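You operate a simulated robot arm through the tools that you are given. There is no shell and no other tool.

The job below is to be done with a simulated two-armed robot. You get a single attempt, and the scene is never put back.

## Task
Sand the ridges off the pine board under the work lamp.
Fine: swing the lamp out and switch it on first; use the block marked 320, put it back, then switch off and park the lamp. The blue bar stays where it is; the other boards and blocks stay as they are.

It is judged by the outcome, as a careful person would: the job done as asked, and still so three seconds after it is handed in. It fails if anything else is knocked over, pushed out of place, dropped, spilled or broken.

## Robot
Two 7-joint arms with fingered hands on one trunk that stands fixed in place. Base frame: the origin is at the foot of the trunk, x ahead of it, y to its left, z up; the work surface is at about z = 0.84. Readings come in m, degrees, newtons and seconds.
The left shoulder is at [0.021, 0.208, 1.423], the right one opposite. Each reaches about 1.152 m from its shoulder. Payload 5 kg a hand.
The TCP of each hand is the grasp point between the finger pads, 0.048 m short of the fingertips. In the tool frame z runs along the fingers and y along their closing line. The gripper opens to 0.16 m; its body begins 0.056 m behind the TCP. The gripper is a hand of 4 fingers: y runs from the thumb to the fingers, the wrist lies at [-0.026, -0.142, -0.252] in the tool frame.
Orientation is told as [roll, pitch, yaw] about the base's x, y, z axes, in that order, counted from this pose: with the fingers straight down and the wrist toward the robot, the tool's x, y and z point along [0, 1, 0], [1, 0, 0] and [0, 0, -1] of the base frame.

## Interface
- The arms move only by the tool apply_moves. It takes "left_steps", "right_steps" or both (then of equal length, played together; a hand with none holds still); each is a list of rows, each an object (a shift or turn left out is 0) with "slide": the shift along the tool's x, y, z in units of 20 mm (1.0 is 20 mm), a list of three; "delta_rot": the turn, a rotation vector about the tool's x, y, z in units of 8 degrees (1.0 is 8 degrees), a list of three. In form: [{"slide": [tx, ty, tz], "delta_rot": [wx, wy, wz]}, ...]. A call has 1 to 20 rows; each row shifts and turns the commanded pose from where the row before left it, along the tool's axes as they then stand. A call with a number of a shift or a turn outside -1 to 1 is refused whole. Each row takes 0.2 s and may step no farther than 0.05 m and 8.6 degrees from the row before; otherwise, the whole call is refused. A pose out of reach is approached as far as the arm can. The call stops where the force on the tool passes 50 N (or 10 N more than at its start, if that is more) or the arm is blocked; 0.2 s more then pass. In this call time passes only in rows, and 0.2 s behind the last. It gives the time, the measured TCP pose, the force on the tool (base axes), the opening and the grip force at its end, in the units of the frame above (readings bear some noise), with the torque about the TCP (base axes, N m) and any sound that the robot's microphone picked up, and new pictures: "views" is both (left out), scene, wrist or none (wrist: the cameras of the hands that moved).
- Cameras (640 x 400 px; columns grow to the right, rows downward): "scene" is now at [0.0915, -0.0233, 1.6005]; the picture's right is [-0.27, -0.96, 0.00], its down [-0.65, 0.18, -0.74] and it looks along [0.71, -0.20, -0.68] (base axes); focal length 316 px, centre (320, 200). "left" rides on the left gripper at [-0.087, -0.133, -0.189] in its tool frame; the picture's right is [-0.83, -0.26, 0.49], its down [0.51, -0.71, 0.49] and it looks along [0.22, 0.66, 0.72] (tool axes); focal length 238 px, centre (320, 200). "right" rides on the right gripper at [0.087, -0.133, -0.189] in its tool frame; the picture's right is [-0.83, 0.26, -0.49], its down [-0.51, -0.71, 0.49] and it looks along [-0.22, 0.66, 0.72] (tool axes); focal length 238 px, centre (320, 200). There is no depth. A picture from a camera that has moved, and an enlarged one, comes with that camera's place and axes in the base frame and with its lens.
- slide_trunk(by): moves the trunk up (or, below 0, down) by that many m; the arms and the scene camera ride with it, the base frame stays. It gives what a move gives, with no picture.
- curl_fingers(index, middle, ring, thumb_bend, thumb_turn, hand): sets how far each is bent, from 0 (flat) to 100 (curled in); at 30 the hand is open as for a grip, at 70 the pads meet at the TCP. One left out holds its place. A second passes; each finger stops where it meets its share of the squeeze, and holds until it gets a number again. It is the only way to open and close the hand. It gives what a move gives, with no picture; readings hold the bend of each and the force on the fingers (four entries, about 0 where the hand has none), thumb and palm. thumb_turn goes from beside the hand (0) to across from the fingers (100), as for a grip.
- aim_head(pan, tilt): turns the head with the scene camera to pan (to the left, within 86 degrees either way) and tilt (down, from -29 to 69), counted from straight ahead of the robot. It gives what a move gives, and a new picture of the scene camera.
- inspect(camera, box): a new picture of the part [left, top, right, bottom] of that camera's present view, enlarged. The clock stands still meanwhile.
- sign_off(): hands the job in; it is judged then, once.

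Nothing tells you positions but the pictures and the camera data. Unless the task says otherwise, let go and move clear before handing in.

The tools are called after "Call:" as a command line: name --argument value ..., lists and objects as JSON in quotes. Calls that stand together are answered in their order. apply_moves: Moves the arms, as the interface text tells. Its arguments: {"type":"object","properties":{"left_steps":{"type":"array","items":{"type":"object","properties":{"slide":{"type":"array","items":{"type":"number"}},"delta_rot":{"type":"array","items":{"type":"number"}}}}},"right_steps":{"type":"array","items":{"type":"object","properties":{"slide":{"type":"array","items":{"type":"number"}},"delta_rot":{"type":"array","items":{"type":"number"}}}}},"views":{"type":"string","enum":["both","scene","wrist","none"]}},"required":[]} The other tools are called the same way: slide_trunk (by) moves the trunk up or down; curl_fingers (index, middle, ring, thumb_bend, thumb_turn, hand) moves the fingers one by one; aim_head (pan, tilt) turns the head that bears the scene camera; inspect (camera, box) takes an enlarged picture of a part of a camera's view; sign_off () hands the job in.

At the start:

```text
t: 0.0
left_eef_pos: [0.8455, 0.1256, 1.311]
left_tcp_rot: [0.1, 0.0, 0.0]
left_force: [0.6, -0.3, 1.2]
left_moment: [-0.02, 0.01, -0.01]
left_gripper_width: 0.1595
left_grip_force: 0.1
left_shape: jaw
left_bend: [30.0, 30.0, 30.0, 30.0, 98.0]
left_finger forces: [0.0, 0.0, 0.1, 0.0, 0.0, 0.1]
right_eef_pos: [0.6128, -0.507, 1.2743]
right_tcp_rot: [-0.1, 0.0, 0.0]
right_force: [-0.1, 0.6, -0.7]
right_moment: [-0.03, 0.04, 0.04]
right_gripper_width: 0.1597
right_grip_force: 0.1
right_shape: jaw
right_bend: [30.0, 30.0, 30.0, 30.0, 98.0]
right_finger forces: [0.0, 0.0, 0.0, 0.1, 0.1, 0.0]
trunk travel left (down, up): [-0.425, 0.265]
head pan, tilt (commanded): [-15.4, 42.5]
```

scene: 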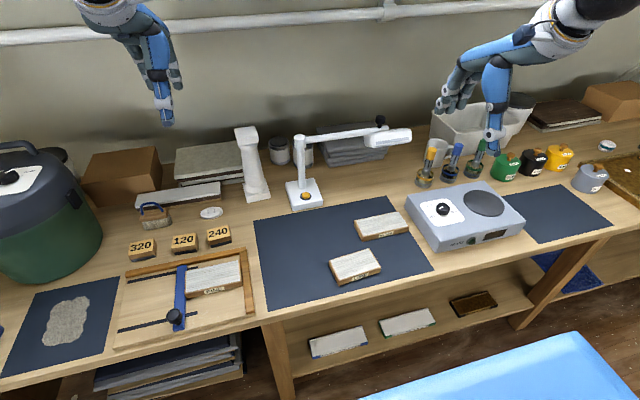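
right: 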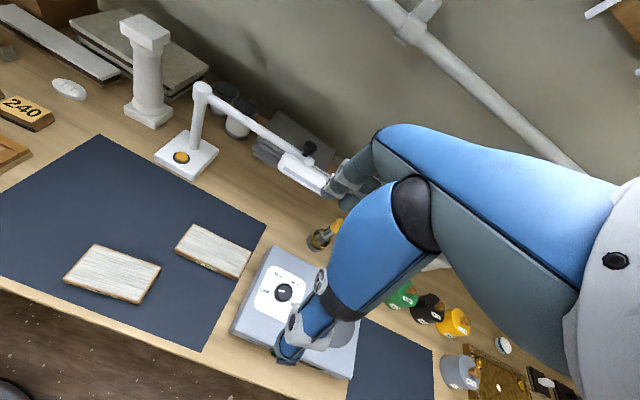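
left: 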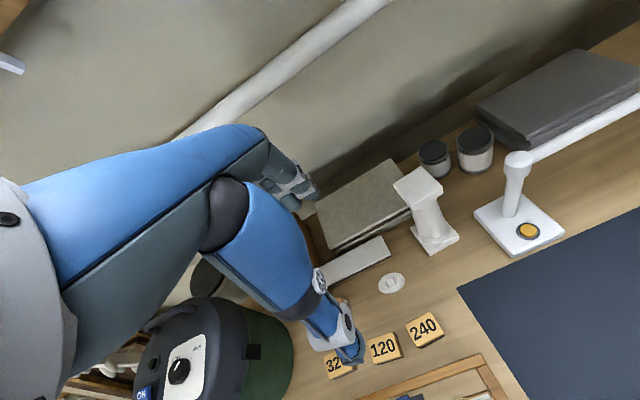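

I see a bench with a swing-arm lamp (orange button on the base), a jig with a blue bar on the left, sanding blocks marked 320/120/240, and two boards on a dark mat. I'll look closer at each before moving anything.

Call:
inspect --camera "scene" --box '[100, 180, 280, 360]'

Call:
inspect --camera "scene" --box '[260, 100, 440, 300]'

Call:
inspect --camera "scene" --box '[400, 120, 640, 270]'

Call:
inspect --camera "right" --box '[0, 60, 340, 310]'

Call:
inspect --camera "left" --box '[300, 120, 640, 400]'

```text
2.22 times, centred on (190, 270) of scene
camera zoom: at [0.0915, -0.0233, 1.6005], right [-0.27, -0.96, 0.0], down [-0.65, 0.18, -0.74], along [0.71, -0.2, -0.68], focal length 702 px, centre (609, 44)
```

zoom: 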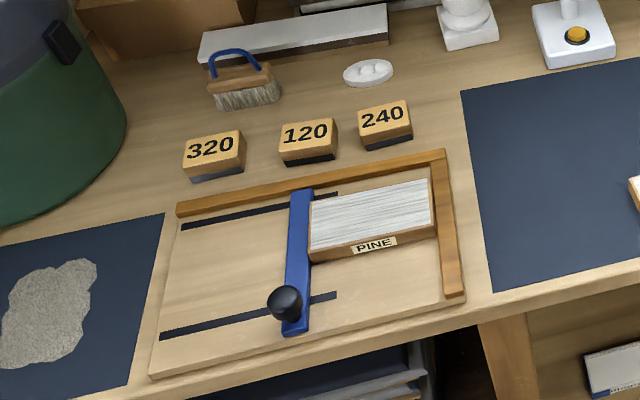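

```text
2.00 times, centred on (350, 200) of scene
camera zoom: at [0.0915, -0.0233, 1.6005], right [-0.27, -0.96, 0.0], down [-0.65, 0.18, -0.74], along [0.71, -0.2, -0.68], focal length 632 px, centre (260, 200)
```

zoom: 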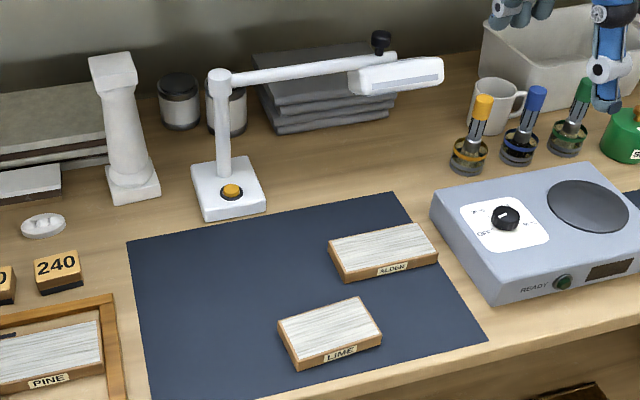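

```text
2.67 times, centred on (520, 195) of scene
camera zoom: at [0.0915, -0.0233, 1.6005], right [-0.27, -0.96, 0.0], down [-0.65, 0.18, -0.74], along [0.71, -0.2, -0.68], focal length 842 px, centre (-213, 213)
```

zoom: 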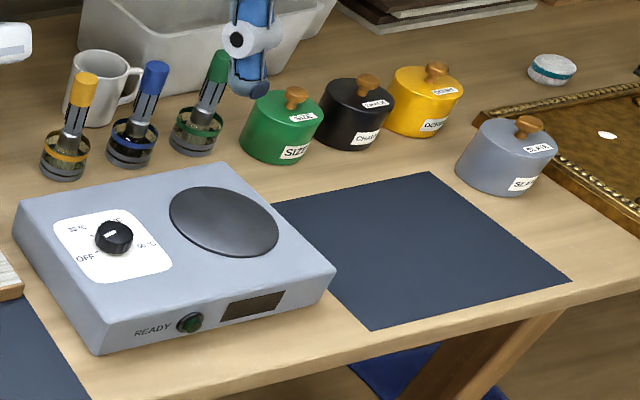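

```text
1.60 times, centred on (170, 185) of right
camera zoom: at [0.481, -0.4181, 1.4629], right [0.26, -0.83, 0.49], down [-0.71, -0.51, -0.49], along [0.66, -0.22, -0.72], focal length 381 px, centre (560, 224)
```

zoom: 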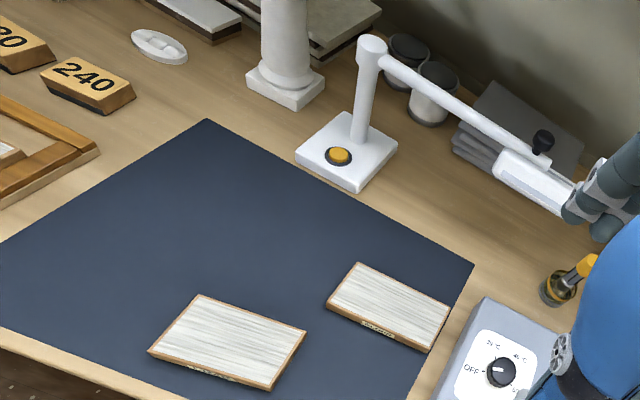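

```text
1.43 times, centred on (470, 260) of left
camera zoom: at [0.7122, 0.0388, 1.5], right [-0.26, -0.83, -0.49], down [-0.71, 0.51, -0.49], along [0.66, 0.22, -0.72], focal length 340 px, centre (106, 114)
```

zoom: 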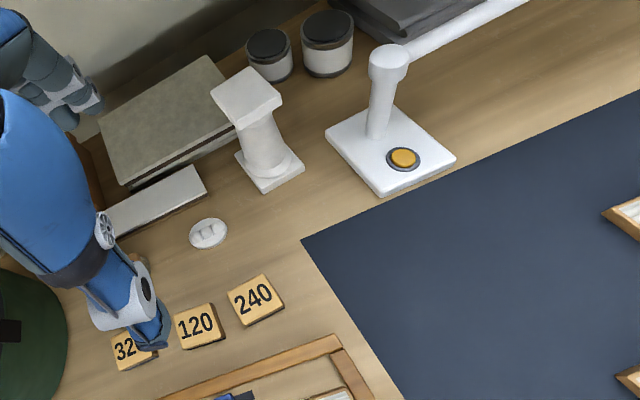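

The PINE board sits in the jig on the left, held by the blue bar. The lamp post is near (0.955, -0.195) with its arm parked toward -y, the button is near (0.89, -0.19), and block 320 is near (0.80, 0.33). I'll enlarge the lamp head, button, blocks and jig to refine these.

Call:
inspect --camera "scene" --box '[340, 100, 430, 170]'

Call:
inspect --camera "scene" --box '[275, 120, 365, 220]'

Call:
inspect --camera "scene" --box '[115, 215, 245, 300]'

Call:
inspect --camera "scene" --box '[160, 245, 260, 345]'

Call:
inspect --camera "scene" --box '[0, 130, 130, 300]'

Call:
inspect --camera "right" --box '[150, 70, 350, 210]'

```text
5.71 times, centred on (385, 135) of scene
camera zoom: at [0.0915, -0.0233, 1.6005], right [-0.27, -0.96, 0.0], down [-0.65, 0.18, -0.74], along [0.71, -0.2, -0.68], focal length 1804 px, centre (-51, 571)
```

zoom: 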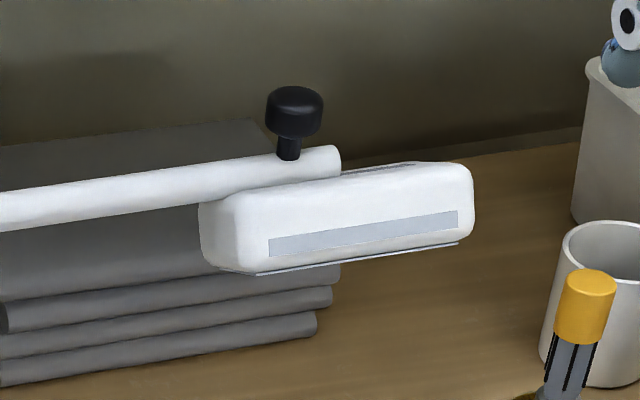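

```text
4.00 times, centred on (320, 170) of scene
camera zoom: at [0.0915, -0.0233, 1.6005], right [-0.27, -0.96, 0.0], down [-0.65, 0.18, -0.74], along [0.71, -0.2, -0.68], focal length 1263 px, centre (320, 320)
```

zoom: 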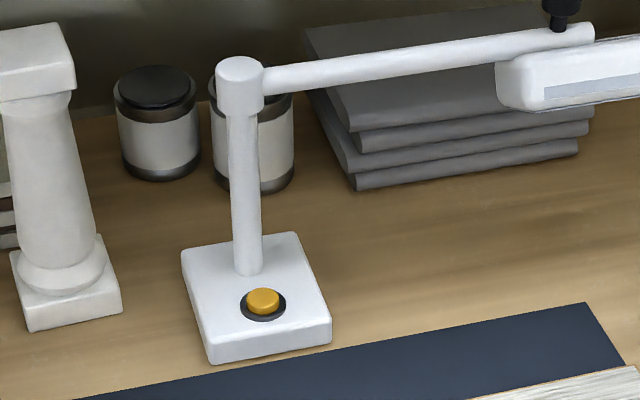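

```text
4.71 times, centred on (180, 258) of scene
camera zoom: at [0.0915, -0.0233, 1.6005], right [-0.27, -0.96, 0.0], down [-0.65, 0.18, -0.74], along [0.71, -0.2, -0.68], focal length 1486 px, centre (979, -71)
```

zoom: 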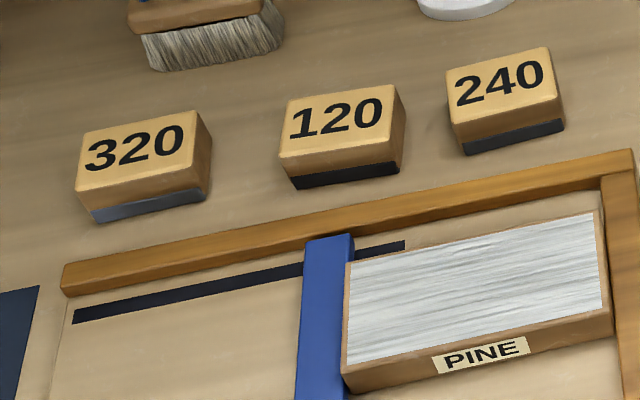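

```text
4.00 times, centred on (210, 295) of scene
camera zoom: at [0.0915, -0.0233, 1.6005], right [-0.27, -0.96, 0.0], down [-0.65, 0.18, -0.74], along [0.71, -0.2, -0.68], focal length 1263 px, centre (760, -180)
```

zoom: 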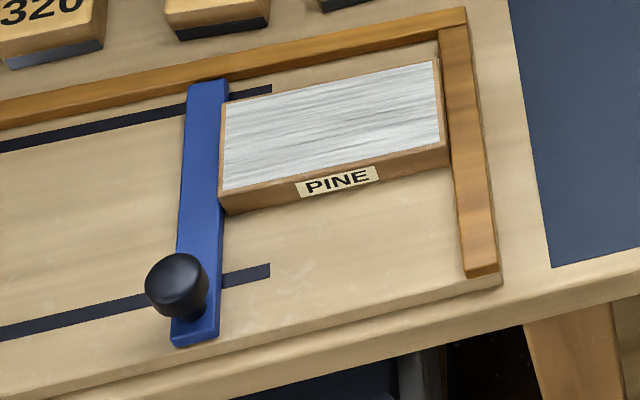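

```text
2.35 times, centred on (65, 215) of scene
camera zoom: at [0.0915, -0.0233, 1.6005], right [-0.27, -0.96, 0.0], down [-0.65, 0.18, -0.74], along [0.71, -0.2, -0.68], focal length 743 px, centre (920, 165)
```

zoom: 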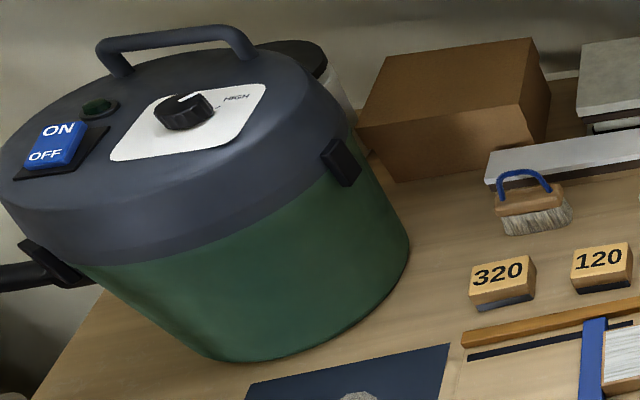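

```text
2.86 times, centred on (250, 140) of right
camera zoom: at [0.481, -0.4181, 1.4629], right [0.26, -0.83, 0.49], down [-0.71, -0.51, -0.49], along [0.66, -0.22, -0.72], focal length 681 px, centre (520, 371)
```

zoom: 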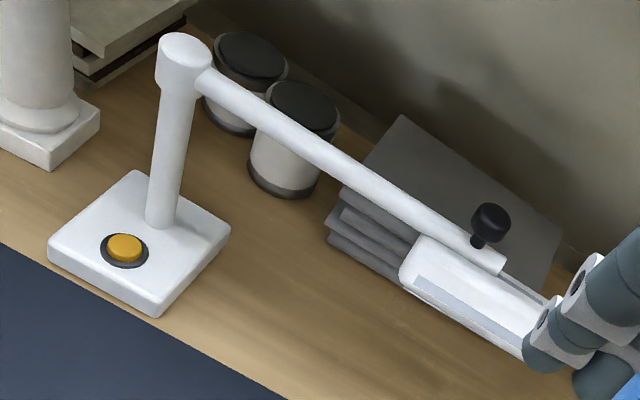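

The pine board spans about x 0.60-0.67, y 0.05-0.195. Triangulating from two views puts the lamp's black knob near (0.940, -0.460, 1.10) and the post top near (0.939, -0.192, 1.07). I'll move the left hand clear to the left and bring the right hand above the lamp knob.

Call:
apply_moves --left_steps '[{"slide": [0.69, -0.66, 0]}, {"slide": [0.69, -0.66, 0]}, {"slide": [0.69, -0.66, 0]}, {"slide": [0.69, -0.66, 0]}, {"slide": [0.69, -0.66, 0]}, {"slide": [0.69, -0.66, 0]}, {"slide": [0.69, -0.66, 0]}, {"slide": [0.69, -0.66, 0]}, {"slide": [0.69, -0.66, 0]}, {"slide": [0.69, -0.66, 0]}, {"slide": [0.69, -0.66, 0]}, {"slide": [0.69, -0.66, 0]}, {"slide": [0.69, -0.66, 0]}, {"slide": [0.69, -0.66, 0]}, {"slide": [0.69, -0.66, 0]}, {"slide": [0.69, -0.66, 0]}, {"slide": [0.69, -0.66, 0]}]' --right_steps '[{"slide": [0.14, 0.95, 0.07]}, {"slide": [0.14, 0.95, 0.07]}, {"slide": [0.14, 0.95, 0.07]}, {"slide": [0.14, 0.95, 0.07]}, {"slide": [0.14, 0.95, 0.07]}, {"slide": [0.14, 0.95, 0.07]}, {"slide": [0.14, 0.95, 0.07]}, {"slide": [0.14, 0.95, 0.07]}, {"slide": [0.14, 0.95, 0.07]}, {"slide": [0.14, 0.95, 0.07]}, {"slide": [0.14, 0.95, 0.07]}, {"slide": [0.14, 0.95, 0.07]}, {"slide": [0.14, 0.95, 0.07]}, {"slide": [0.14, 0.95, 0.07]}, {"slide": [0.14, 0.95, 0.07]}, {"slide": [0.14, 0.95, 0.07]}, {"slide": [0.14, 0.95, 0.07]}]' --views "both"

```text
t: 3.6
left_eef_pos: [0.6229, 0.3596, 1.3089]
left_tcp_rot: [0.0, 0.1, 0.0]
left_force: [-0.1, 0.5, -0.1]
left_moment: [-0.04, 0.05, -0.02]
left_gripper_width: 0.1596
left_grip_force: 0.0
left_shape: jaw
left_bend: [30.0, 30.0, 30.0, 30.0, 98.0]
left_finger forces: [0.0, 0.0, 0.0, 0.0, 0.1, 0.0]
right_eef_pos: [0.9357, -0.455, 1.251]
right_tcp_rot: [0.0, 0.1, 0.0]
right_force: [-0.3, 0.2, 0.2]
right_moment: [0.0, 0.05, 0.01]
right_gripper_width: 0.1598
right_grip_force: 0.0
right_shape: jaw
right_bend: [30.0, 30.0, 30.0, 30.0, 98.0]
right_finger forces: [0.0, 0.1, 0.1, 0.0, 0.1, 0.1]
trunk travel left (down, up): [-0.425, 0.265]
head pan, tilt (commanded): [-15.4, 42.5]
camera scene: at [0.0921, -0.0224, 1.6005], right [-0.27, -0.96, 0.0], down [-0.65, 0.18, -0.74], along [0.71, -0.2, -0.68], focal length 316 px, centre (320, 200)
camera right: at [0.8035, -0.3673, 1.4388], right [0.26, -0.83, 0.49], down [-0.71, -0.51, -0.49], along [0.65, -0.22, -0.72], focal length 238 px, centre (320, 200)
camera left: at [0.4896, 0.2725, 1.4985], right [-0.26, -0.83, -0.49], down [-0.71, 0.51, -0.49], along [0.66, 0.22, -0.72], focal length 238 px, centre (320, 200)
```

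scene: 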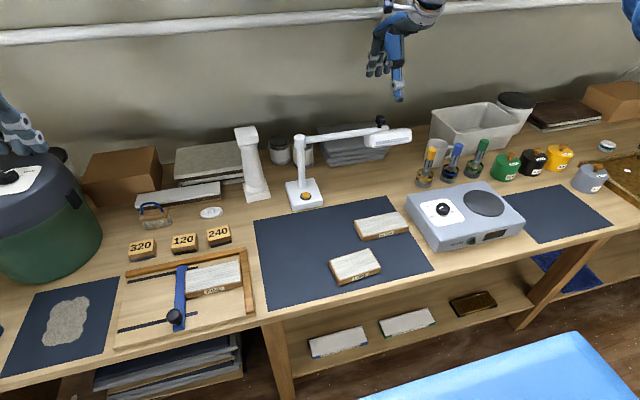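
right: 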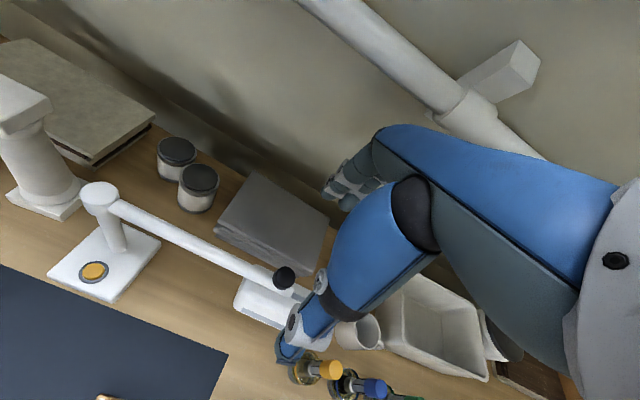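
left: 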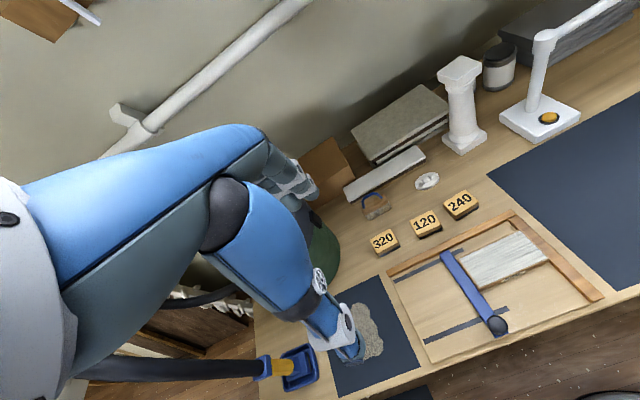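

The right hand is above the lamp knob at about (0.936, -0.455). I'll enlarge the hand to see finger and thumb shape before descending.

Call:
inspect --camera "scene" --box '[340, 0, 470, 170]'

Call:
inspect --camera "right" --box '[200, 100, 480, 400]'

```text
2.35 times, centred on (405, 85) of scene
camera zoom: at [0.0921, -0.0224, 1.6005], right [-0.27, -0.96, 0.0], down [-0.65, 0.18, -0.74], along [0.71, -0.2, -0.68], focal length 743 px, centre (120, 471)
```

zoom: 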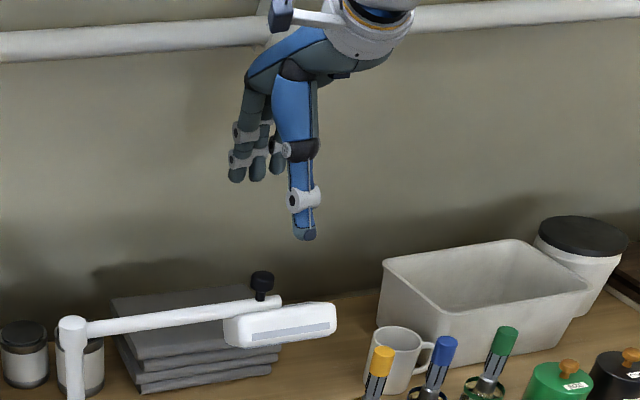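

```text
1.33 times, centred on (340, 250) of right
camera zoom: at [0.8035, -0.3673, 1.4388], right [0.26, -0.83, 0.49], down [-0.71, -0.51, -0.49], along [0.65, -0.22, -0.72], focal length 318 px, centre (293, 133)
```

zoom: 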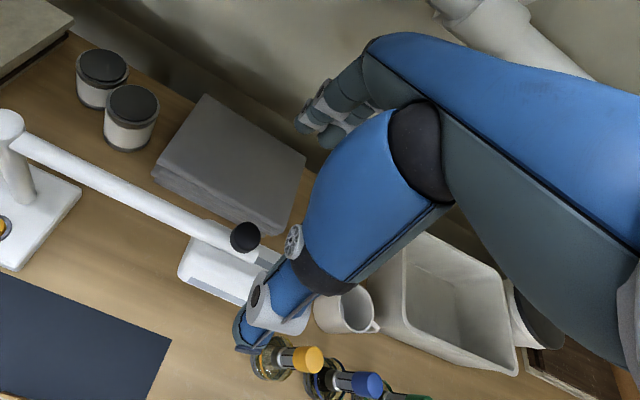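

The knob lies between the open thumb (near side) and the fingers (far side). I'll center on it and lower the hand so the tips stay just above the lamp arm.

Call:
apply_moves --right_steps '[{"slide": [-0.3, 0.15, 0.85]}, {"slide": [0, 0, 0.9]}, {"slide": [0, 0, 0.9]}, {"slide": [0, 0, 0.9]}, {"slide": [0, 0, 0.9]}, {"slide": [0, 0, 0.9]}, {"slide": [0, 0, 0.75]}]' --views "both"

Call:
inspect --camera "scene" --box '[340, 40, 460, 170]'

```text
t: 5.2
left_eef_pos: [0.6227, 0.3573, 1.3102]
left_tcp_rot: [0.0, 0.1, 0.0]
left_force: [-0.2, -0.2, -0.6]
left_moment: [0.03, 0.01, 0.0]
left_gripper_width: 0.1599
left_grip_force: 0.0
left_shape: jaw
left_bend: [30.0, 30.0, 30.0, 30.0, 98.0]
left_finger forces: [0.0, 0.0, 0.0, 0.1, 0.1, 0.0]
right_eef_pos: [0.9403, -0.4651, 1.128]
right_tcp_rot: [0.0, 0.0, 0.0]
right_force: [0.4, 0.2, 0.2]
right_moment: [0.01, 0.09, 0.02]
right_gripper_width: 0.1595
right_grip_force: 0.0
right_shape: jaw
right_bend: [30.0, 30.0, 30.0, 30.0, 98.0]
right_finger forces: [0.1, 0.1, 0.0, 0.0, 0.1, 0.1]
trunk travel left (down, up): [-0.425, 0.265]
head pan, tilt (commanded): [-15.4, 42.5]
camera scene: at [0.0922, -0.0235, 1.6004], right [-0.27, -0.96, 0.0], down [-0.65, 0.18, -0.74], along [0.71, -0.2, -0.68], focal length 316 px, centre (320, 200)
camera right: at [0.8069, -0.3771, 1.3167], right [0.26, -0.83, 0.49], down [-0.71, -0.51, -0.49], along [0.66, -0.22, -0.72], focal length 238 px, centre (320, 200)
```

scene: 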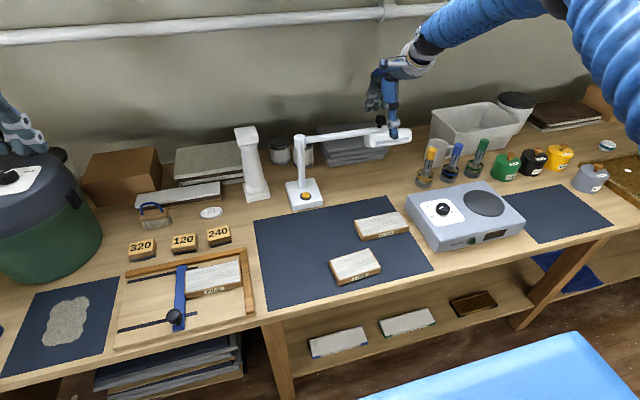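
right: 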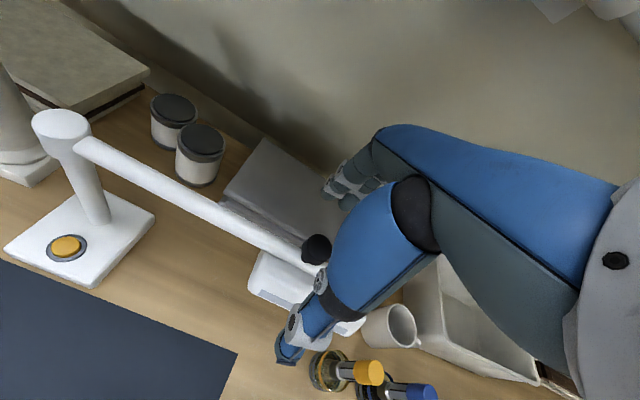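

```text
3.08 times, centred on (400, 105) of scene
camera zoom: at [0.0922, -0.0235, 1.6004], right [-0.27, -0.96, 0.0], down [-0.65, 0.18, -0.74], along [0.71, -0.2, -0.68], focal length 972 px, centre (74, 492)
```

zoom: 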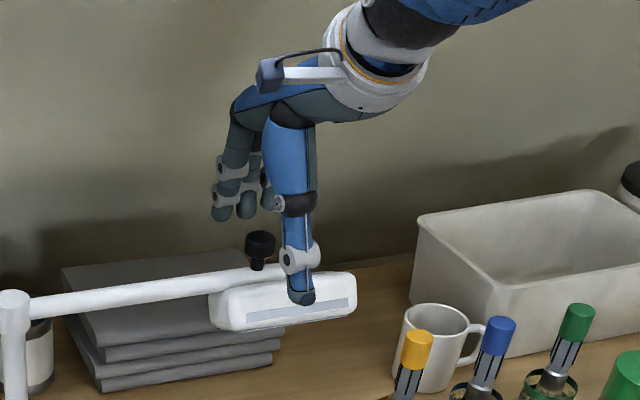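

The knob is nearly centered, between index/middle and thumb. I'll nudge the hand about 5 mm to +y and close part way.

Call:
apply_moves --right_steps '[{"slide": [0.25, 0, 0]}]' --views "none"

Call:
curl_fingers --hand "right" --index 52 --middle 52 --ring 52 --thumb_bend 52

Call:
inspect --camera "scene" --box '[340, 60, 440, 160]'

Call:
inspect --camera "right" --box '[200, 120, 460, 400]'

```text
t: 5.6
left_eef_pos: [0.6218, 0.3585, 1.3103]
left_tcp_rot: [0.0, -0.2, 0.0]
left_force: [0.0, 0.3, -0.1]
left_moment: [-0.02, 0.04, -0.02]
left_gripper_width: 0.1598
left_grip_force: 0.1
left_shape: jaw
left_bend: [30.0, 30.0, 30.0, 30.0, 98.0]
left_finger forces: [0.0, 0.0, 0.1, 0.0, 0.1, 0.0]
right_eef_pos: [0.9401, -0.4607, 1.1296]
right_tcp_rot: [0.0, -0.1, 0.1]
right_force: [0.1, -0.8, 0.0]
right_moment: [0.01, 0.01, 0.01]
right_gripper_width: 0.1595
right_grip_force: 0.1
right_shape: jaw
right_bend: [30.0, 30.0, 30.0, 30.0, 98.0]
right_finger forces: [0.1, 0.1, 0.0, 0.1, 0.0, 0.0]
trunk travel left (down, up): [-0.425, 0.265]
head pan, tilt (commanded): [-15.4, 42.5]
```

```text
t: 6.6
left_eef_pos: [0.6227, 0.3581, 1.3113]
left_tcp_rot: [0.0, 0.0, -0.1]
left_force: [0.0, 0.0, -0.5]
left_moment: [-0.05, -0.04, 0.01]
left_gripper_width: 0.1598
left_grip_force: 0.2
left_shape: jaw
left_bend: [30.0, 30.0, 30.0, 30.0, 98.0]
left_finger forces: [0.1, 0.0, 0.0, 0.0, 0.1, 0.1]
right_eef_pos: [0.9403, -0.4602, 1.1295]
right_tcp_rot: [0.0, 0.0, 0.0]
right_force: [-0.1, 0.4, 0.6]
right_moment: [0.03, -0.02, 0.02]
right_gripper_width: 0.0839
right_grip_force: 0.0
right_shape: fingers
right_bend: [52.0, 52.0, 52.0, 52.0, 98.0]
right_finger forces: [0.1, 0.0, 0.1, 0.0, 0.0, 0.0]
trunk travel left (down, up): [-0.425, 0.265]
head pan, tilt (commanded): [-15.4, 42.5]
```

```text
4.00 times, centred on (390, 110) of scene
camera zoom: at [0.0917, -0.023, 1.6005], right [-0.27, -0.96, 0.0], down [-0.65, 0.18, -0.74], along [0.71, -0.2, -0.68], focal length 1263 px, centre (40, 560)
```

zoom: 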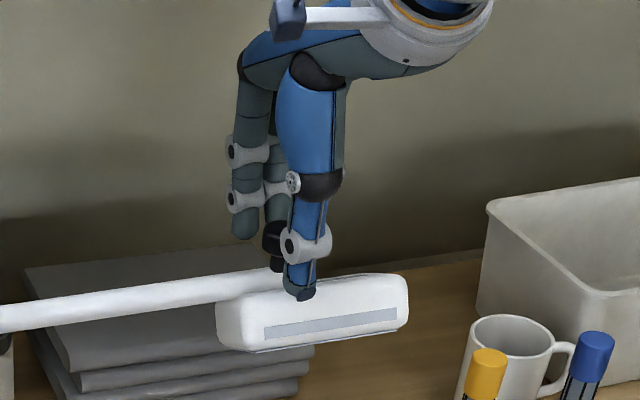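

```text
1.43 times, centred on (330, 260) of right
camera zoom: at [0.8073, -0.3722, 1.3172], right [0.26, -0.83, 0.49], down [-0.71, -0.51, -0.49], along [0.66, -0.22, -0.72], focal length 340 px, centre (306, 114)
```

zoom: 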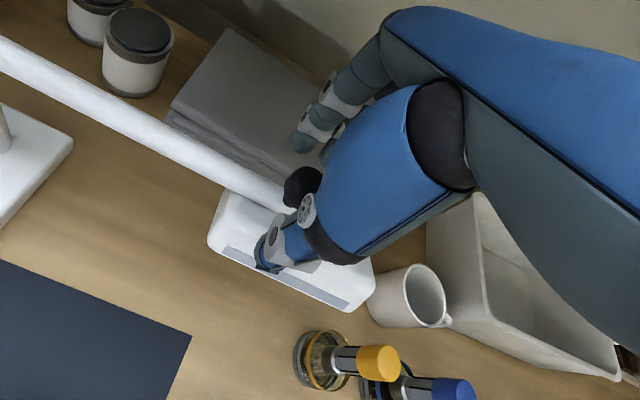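

The fingers are closing evenly around the knob without touching the arm or head. I'll close until they grip.

Call:
curl_fingers --hand "right" --index 68 --middle 68 --ring 62 --thumb_bend 68

Call:
inspect --camera "scene" --box '[340, 60, 440, 160]'

Call:
inspect --camera "right" --box '[200, 120, 460, 400]'

```text
t: 7.6
left_eef_pos: [0.623, 0.3588, 1.3105]
left_tcp_rot: [0.0, -0.1, -0.1]
left_force: [0.5, 0.8, 0.0]
left_moment: [-0.02, 0.01, 0.01]
left_gripper_width: 0.1599
left_grip_force: 0.0
left_shape: jaw
left_bend: [30.0, 30.0, 30.0, 30.0, 98.0]
left_finger forces: [0.1, 0.1, 0.0, 0.0, 0.0, 0.0]
right_eef_pos: [0.9397, -0.4588, 1.1282]
right_tcp_rot: [0.1, 0.0, 0.0]
right_force: [0.3, 0.1, -0.7]
right_moment: [-0.01, 0.0, 0.0]
right_gripper_width: 0.0341
right_grip_force: 5.9
right_shape: fingers
right_bend: [65.0, 67.0, 62.0, 65.0, 97.0]
right_finger forces: [4.7, 1.0, 0.0, 0.1, 6.0, 0.0]
trunk travel left (down, up): [-0.425, 0.265]
head pan, tilt (commanded): [-15.4, 42.5]
```

```text
4.00 times, centred on (390, 110) of scene
camera zoom: at [0.0917, -0.0232, 1.6005], right [-0.27, -0.96, 0.0], down [-0.65, 0.18, -0.74], along [0.71, -0.2, -0.68], focal length 1263 px, centre (40, 560)
```

zoom: 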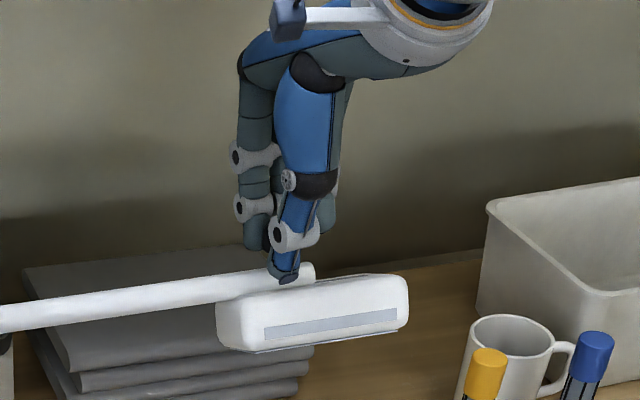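

```text
1.43 times, centred on (330, 260) of right
camera zoom: at [0.8073, -0.3724, 1.3171], right [0.26, -0.83, 0.49], down [-0.71, -0.51, -0.49], along [0.66, -0.22, -0.72], focal length 340 px, centre (306, 114)
```

zoom: 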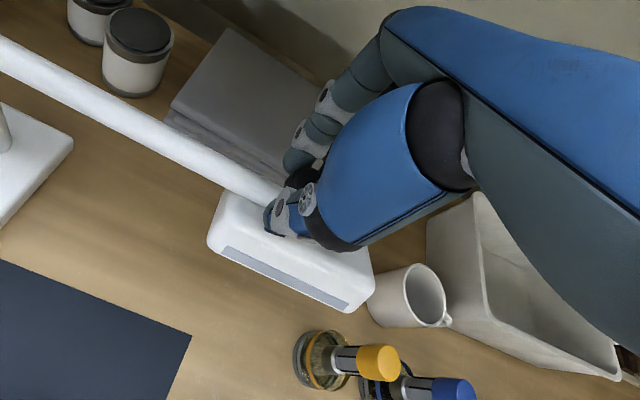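

The knob is gripped at about 6 N. I'll swing it gently along an arc of radius 0.267 m about the post, a short test first.

Call:
apply_moves --right_steps '[{"slide": [0.033, -0.931, 0]}, {"slide": [0.097, -0.927, 0]}, {"slide": [0.162, -0.918, 0]}, {"slide": [0.225, -0.904, 0]}, {"slide": [0.288, -0.886, 0]}]' --views "both"

```text
t: 8.8
left_eef_pos: [0.6213, 0.36, 1.3102]
left_tcp_rot: [0.1, 0.0, 0.0]
left_force: [-0.5, 0.6, 0.7]
left_moment: [-0.02, -0.03, -0.01]
left_gripper_width: 0.1597
left_grip_force: 0.0
left_shape: jaw
left_bend: [30.0, 30.0, 30.0, 30.0, 98.0]
left_finger forces: [0.0, 0.0, 0.1, 0.0, 0.1, 0.0]
right_eef_pos: [0.8465, -0.4426, 1.1291]
right_tcp_rot: [0.0, 0.0, 0.1]
right_force: [-0.5, 0.3, -0.6]
right_moment: [-0.01, -0.1, -0.14]
right_gripper_width: 0.0315
right_grip_force: 6.7
right_shape: fingers
right_bend: [65.0, 68.0, 62.0, 66.0, 96.0]
right_finger forces: [3.4, 3.0, 0.0, 0.0, 6.9, 0.0]
trunk travel left (down, up): [-0.425, 0.265]
head pan, tilt (commanded): [-15.4, 42.5]
camera scene: at [0.091, -0.0228, 1.6005], right [-0.27, -0.96, 0.0], down [-0.65, 0.18, -0.74], along [0.71, -0.2, -0.68], focal length 316 px, centre (320, 200)
camera right: at [0.7137, -0.3551, 1.3171], right [0.26, -0.83, 0.49], down [-0.71, -0.51, -0.49], along [0.66, -0.22, -0.72], focal length 238 px, centre (320, 200)
```

scene: 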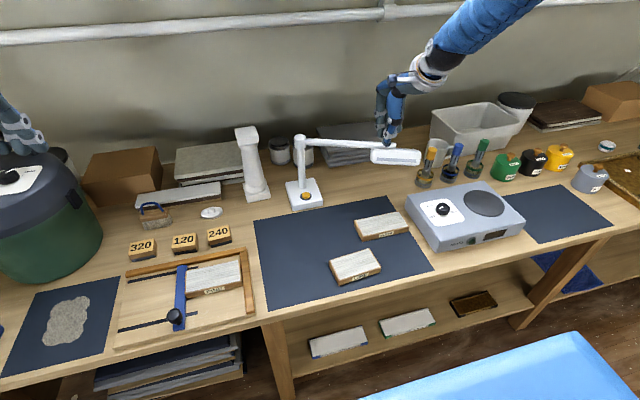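
right: 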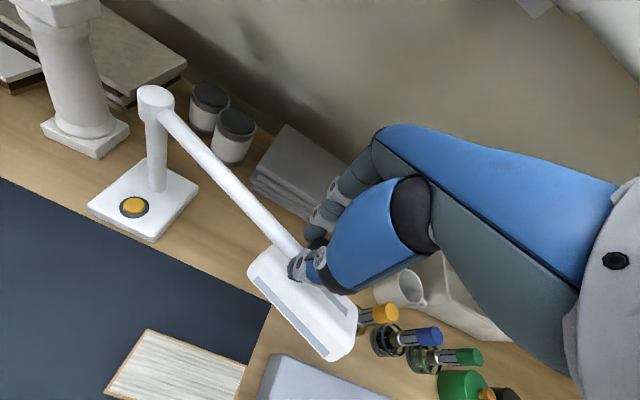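

The lamp follows easily with almost no force and the base hasn't moved. I'll continue the arc.

Call:
apply_moves --right_steps '[{"slide": [0.349, -0.864, 0]}, {"slide": [0.409, -0.838, 0]}, {"slide": [0.466, -0.807, 0]}, {"slide": [0.521, -0.773, 0]}, {"slide": [0.574, -0.734, 0]}, {"slide": [0.624, -0.693, 0]}, {"slide": [0.67, -0.647, 0]}, {"slide": [0.714, -0.599, 0]}, {"slide": [0.754, -0.548, 0]}, {"slide": [0.79, -0.494, 0]}]' --views "both"

```text
t: 11.0
left_eef_pos: [0.6228, 0.36, 1.3106]
left_tcp_rot: [0.0, 0.0, 0.0]
left_force: [-0.6, -0.2, 0.1]
left_moment: [-0.06, -0.04, -0.05]
left_gripper_width: 0.1597
left_grip_force: 0.1
left_shape: jaw
left_bend: [30.0, 30.0, 30.0, 30.0, 98.0]
left_finger forces: [0.1, 0.0, 0.0, 0.0, 0.1, 0.0]
right_eef_pos: [0.7086, -0.3237, 1.13]
right_tcp_rot: [-0.1, 0.0, 0.1]
right_force: [2.9, 2.4, -5.6]
right_moment: [0.0, -0.14, -0.11]
right_gripper_width: 0.0283
right_grip_force: 6.8
right_shape: fingers
right_bend: [65.0, 67.0, 62.0, 67.0, 96.0]
right_finger forces: [3.8, 3.9, 0.1, 0.0, 5.7, 0.0]
trunk travel left (down, up): [-0.425, 0.265]
head pan, tilt (commanded): [-15.4, 42.5]
camera scene: at [0.0921, -0.0221, 1.6004], right [-0.27, -0.96, 0.0], down [-0.65, 0.18, -0.74], along [0.71, -0.2, -0.68], focal length 316 px, centre (320, 200)
camera right: at [0.5756, -0.2364, 1.3189], right [0.26, -0.83, 0.49], down [-0.71, -0.51, -0.49], along [0.65, -0.22, -0.72], focal length 238 px, centre (320, 200)
```

scene: 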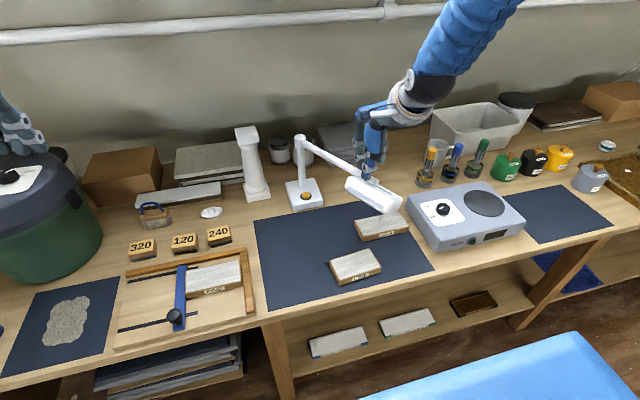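
right: 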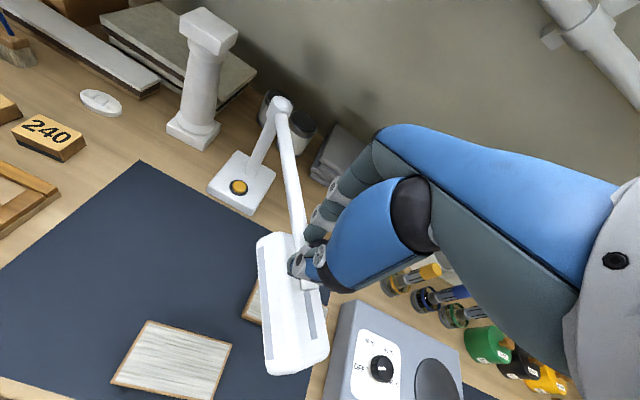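

The lamp is now about 60° out. Force readings have grown a little, so I'll check the grip before continuing.

Call:
inspect --camera "scene" --box '[330, 100, 430, 220]'

Call:
inspect --camera "right" --box '[220, 160, 380, 300]'

```text
3.33 times, centred on (380, 160) of scene
camera zoom: at [0.0921, -0.0221, 1.6004], right [-0.27, -0.96, 0.0], down [-0.65, 0.18, -0.74], along [0.71, -0.2, -0.68], focal length 1053 px, centre (120, 333)
```

zoom: 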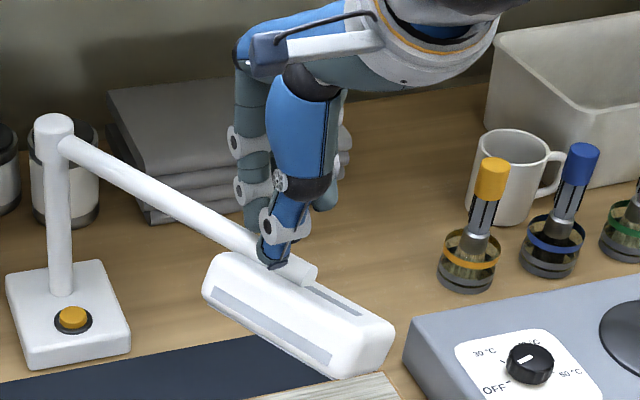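

```text
2.86 times, centred on (300, 230) of right
camera zoom: at [0.5756, -0.2364, 1.3189], right [0.26, -0.83, 0.49], down [-0.71, -0.51, -0.49], along [0.65, -0.22, -0.72], focal length 681 px, centre (377, 114)
```

zoom: 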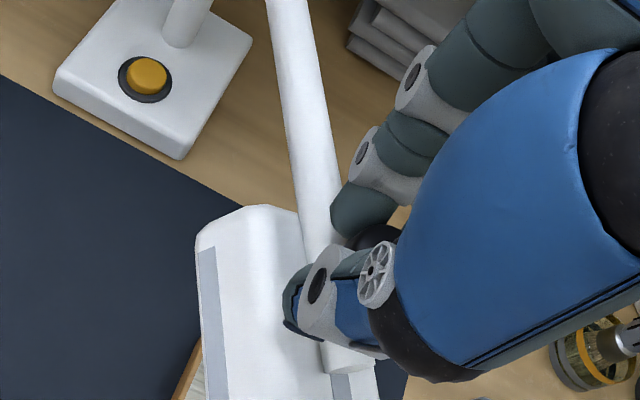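

The grip still holds the knob. I'll continue the arc in shorter pieces.

Call:
apply_moves --right_steps '[{"slide": [0.823, -0.438, 0]}, {"slide": [0.851, -0.379, 0]}, {"slide": [0.876, -0.319, 0]}, {"slide": [0.896, -0.257, 0]}, {"slide": [0.912, -0.194, 0]}, {"slide": [0.923, -0.13, 0]}, {"slide": [0.93, -0.065, 0]}]' --views "both"

```text
t: 12.6
left_eef_pos: [0.621, 0.3601, 1.3095]
left_tcp_rot: [-0.1, 0.0, 0.0]
left_force: [-0.4, 0.3, 0.0]
left_moment: [-0.08, 0.0, 0.0]
left_gripper_width: 0.1597
left_grip_force: 0.1
left_shape: jaw
left_bend: [30.0, 30.0, 30.0, 30.0, 98.0]
left_finger forces: [0.1, 0.1, 0.0, 0.0, 0.0, 0.0]
right_eef_pos: [0.6732, -0.1994, 1.1287]
right_tcp_rot: [0.1, 0.1, 0.0]
right_force: [3.4, 0.4, 6.9]
right_moment: [-0.04, -0.09, -0.19]
right_gripper_width: 0.0222
right_grip_force: 8.7
right_shape: fingers
right_bend: [67.0, 67.0, 62.0, 69.0, 96.0]
right_finger forces: [1.5, 7.7, 0.0, 0.0, 8.3, 0.0]
trunk travel left (down, up): [-0.425, 0.265]
head pan, tilt (commanded): [-15.4, 42.5]
camera scene: at [0.0913, -0.0214, 1.6006], right [-0.27, -0.96, 0.0], down [-0.65, 0.18, -0.74], along [0.71, -0.2, -0.68], focal length 316 px, centre (320, 200)
camera right: at [0.5401, -0.1118, 1.3161], right [0.26, -0.83, 0.49], down [-0.71, -0.51, -0.49], along [0.66, -0.22, -0.72], focal length 238 px, centre (320, 200)
```

scene: 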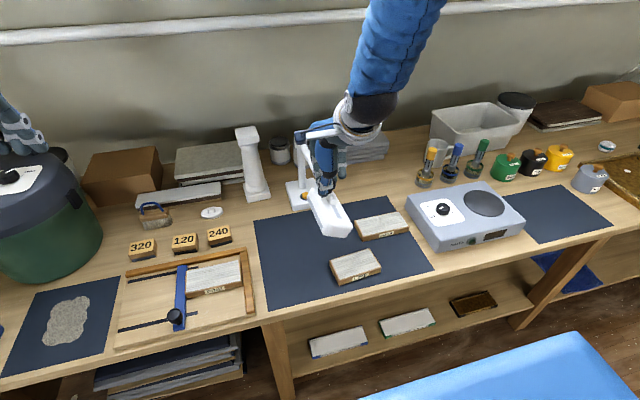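
right: 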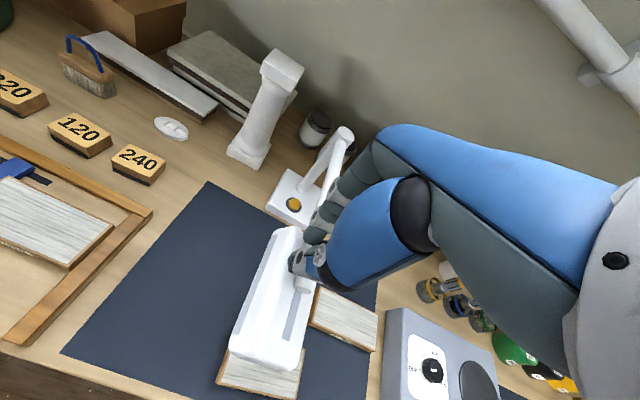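

The lamp points toward the robot now (about 88° out), but the knob is creeping in the grip. I'll release, check where the knob sits, and re-grip with a better yaw.

Call:
curl_fingers --hand "right" --index 45 --middle 45 --ring 45 --thumb_bend 45

Call:
apply_moves --right_steps '[{"slide": [0, 0, -1]}, {"slide": [0, 0, -1]}, {"slide": [0, 0, -1]}, {"slide": [0, 0, -0.5]}]' --views "both"

Call:
inspect --camera "scene" --box '[270, 100, 400, 260]'

```text
t: 13.6
left_eef_pos: [0.6217, 0.3583, 1.3105]
left_tcp_rot: [0.0, 0.0, 0.0]
left_force: [0.1, -0.7, 0.1]
left_moment: [-0.02, 0.02, 0.03]
left_gripper_width: 0.1598
left_grip_force: 0.1
left_shape: jaw
left_bend: [30.0, 30.0, 30.0, 30.0, 98.0]
left_finger forces: [0.0, 0.1, 0.0, 0.0, 0.0, 0.0]
right_eef_pos: [0.673, -0.2001, 1.1279]
right_tcp_rot: [-0.1, 0.0, 0.0]
right_force: [0.1, 0.1, -0.4]
right_moment: [-0.03, -0.02, 0.0]
right_gripper_width: 0.1111
right_grip_force: 0.1
right_shape: fingers
right_bend: [45.0, 45.0, 45.0, 45.0, 97.0]
right_finger forces: [0.0, 0.1, 0.0, 0.0, 0.0, 0.0]
trunk travel left (down, up): [-0.425, 0.265]
head pan, tilt (commanded): [-15.4, 42.5]
```

```text
t: 14.6
left_eef_pos: [0.6217, 0.3594, 1.3102]
left_tcp_rot: [0.0, 0.0, 0.0]
left_force: [-0.9, 0.9, 0.1]
left_moment: [-0.02, 0.0, 0.01]
left_gripper_width: 0.1596
left_grip_force: 0.0
left_shape: jaw
left_bend: [30.0, 30.0, 30.0, 30.0, 98.0]
left_finger forces: [0.0, 0.0, 0.1, 0.1, 0.0, 0.0]
right_eef_pos: [0.6724, -0.2009, 1.1998]
right_tcp_rot: [0.0, 0.1, 0.0]
right_force: [-0.5, 0.5, 0.7]
right_moment: [-0.03, 0.0, 0.01]
right_gripper_width: 0.1108
right_grip_force: 0.0
right_shape: fingers
right_bend: [45.0, 45.0, 45.0, 45.0, 97.0]
right_finger forces: [0.0, 0.0, 0.0, 0.1, 0.0, 0.0]
trunk travel left (down, up): [-0.425, 0.265]
head pan, tilt (commanded): [-15.4, 42.5]
camera scene: at [0.0912, -0.0228, 1.6005], right [-0.27, -0.96, 0.0], down [-0.65, 0.18, -0.74], along [0.71, -0.2, -0.68], focal length 316 px, centre (320, 200)
camera right: at [0.5396, -0.1133, 1.3873], right [0.26, -0.83, 0.49], down [-0.71, -0.51, -0.49], along [0.66, -0.22, -0.72], focal length 238 px, centre (320, 200)
```

scene: 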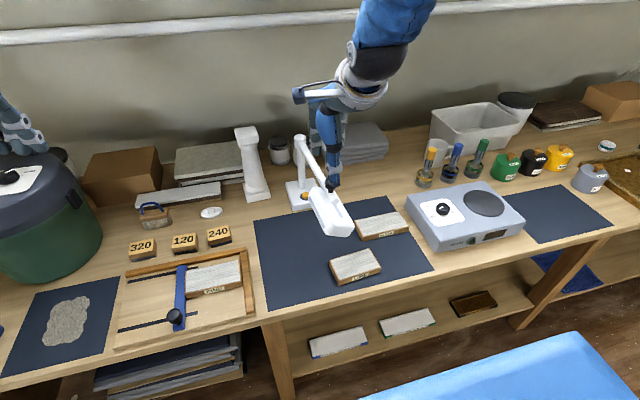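
right: 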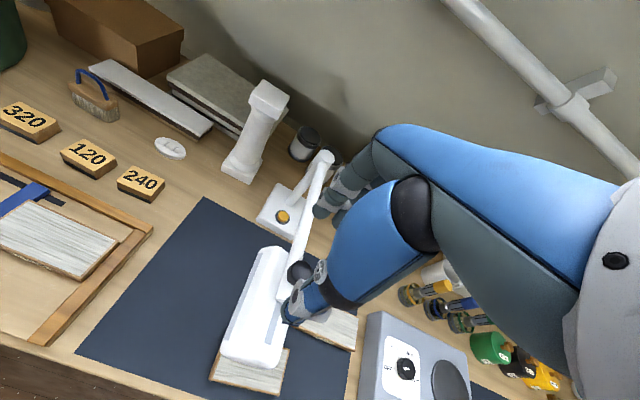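

```text
2.50 times, centred on (335, 180) of scene
camera zoom: at [0.0912, -0.0228, 1.6005], right [-0.27, -0.96, 0.0], down [-0.65, 0.18, -0.74], along [0.71, -0.2, -0.68], focal length 790 px, centre (282, 250)
```

zoom: 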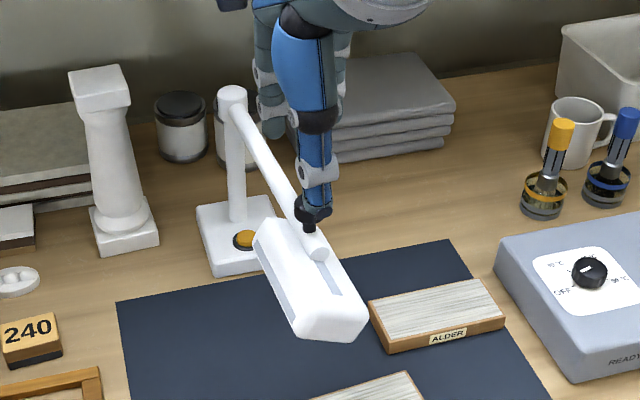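

The lamp stayed put at about 87° with the knob near (0.674, -0.207). I'll yaw the right hand about 60° counter-clockwise above the knob so the next part of the swing is pushed along the closing line.

Call:
apply_moves --right_steps '[{"slide": [-0.3, 0, 0], "delta_rot": [0, 0, -0.9]}, {"delta_rot": [0, 0, -0.95]}, {"delta_rot": [0, 0, -0.95]}, {"delta_rot": [0, 0, -0.95]}, {"delta_rot": [0, 0, -0.95]}, {"delta_rot": [0, 0, -0.95]}, {"delta_rot": [0, 0, -0.95]}, {"delta_rot": [0, 0, -0.9]}]' --views "both"

Call:
inspect --camera "scene" --box '[270, 80, 400, 240]'

Call:
inspect --camera "right" --box '[200, 160, 440, 400]'

```text
t: 16.4
left_eef_pos: [0.6233, 0.3573, 1.3099]
left_tcp_rot: [0.0, -0.1, 0.0]
left_force: [-0.5, -0.6, 0.1]
left_moment: [0.01, 0.01, 0.0]
left_gripper_width: 0.1599
left_grip_force: 0.1
left_shape: jaw
left_bend: [30.0, 30.0, 30.0, 30.0, 98.0]
left_finger forces: [0.0, 0.0, 0.0, 0.0, 0.0, 0.1]
right_eef_pos: [0.6724, -0.2075, 1.199]
right_tcp_rot: [0.0, 0.0, 60.0]
right_force: [1.5, 0.1, 0.6]
right_moment: [-0.01, 0.04, 0.01]
right_gripper_width: 0.1108
right_grip_force: 0.1
right_shape: fingers
right_bend: [45.0, 45.0, 45.0, 45.0, 97.0]
right_finger forces: [0.0, 0.1, 0.0, 0.1, 0.1, 0.0]
trunk travel left (down, up): [-0.425, 0.265]
head pan, tilt (commanded): [-15.4, 42.5]
camera scene: at [0.0921, -0.0236, 1.6005], right [-0.27, -0.96, 0.0], down [-0.65, 0.18, -0.74], along [0.71, -0.2, -0.68], focal length 316 px, centre (320, 200)
camera right: at [0.5323, -0.2783, 1.3878], right [0.85, -0.19, 0.49], down [0.08, -0.87, -0.49], along [0.52, 0.46, -0.72], focal length 238 px, centre (320, 200)
```

scene: 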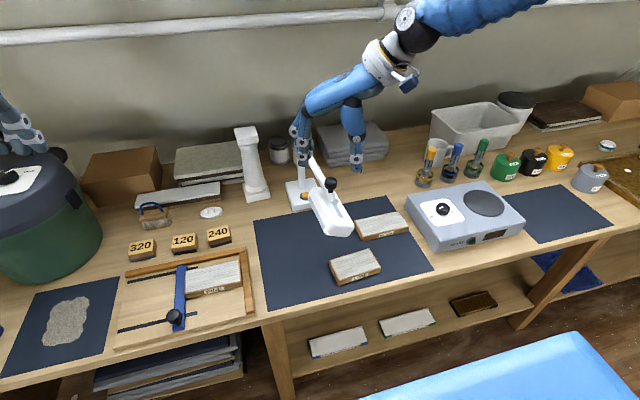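
right: 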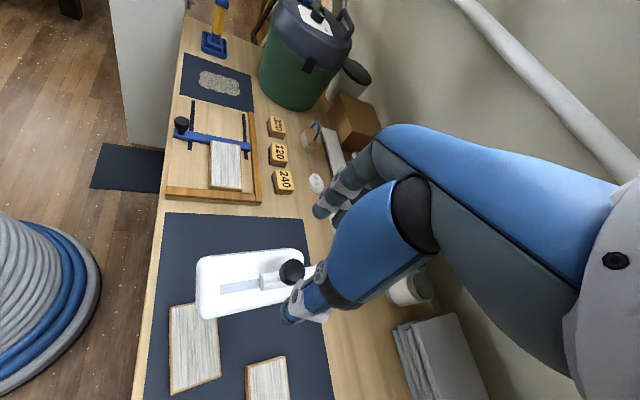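

```text
2.50 times, centred on (335, 160) of scene
camera zoom: at [0.0921, -0.0236, 1.6005], right [-0.27, -0.96, 0.0], down [-0.65, 0.18, -0.74], along [0.71, -0.2, -0.68], focal length 790 px, centre (282, 300)
```

zoom: 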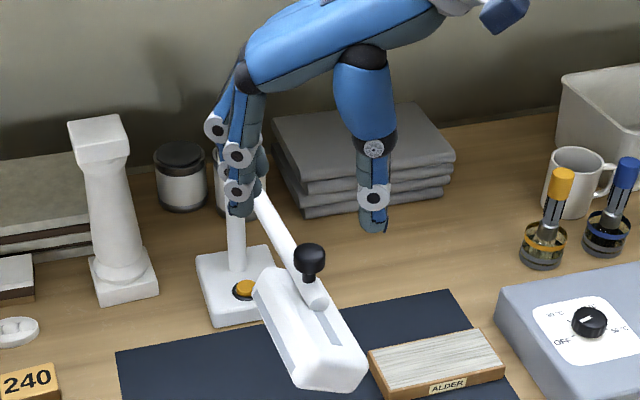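

```text
1.67 times, centred on (320, 280) of right
camera zoom: at [0.5323, -0.2783, 1.3878], right [0.85, -0.19, 0.49], down [0.08, -0.87, -0.49], along [0.52, 0.46, -0.72], focal length 397 px, centre (320, 67)
```

zoom: 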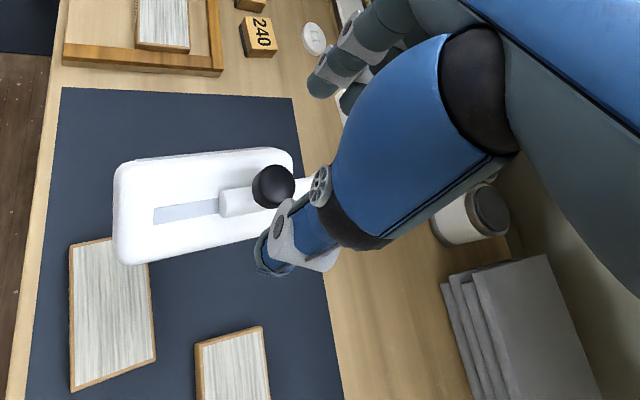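

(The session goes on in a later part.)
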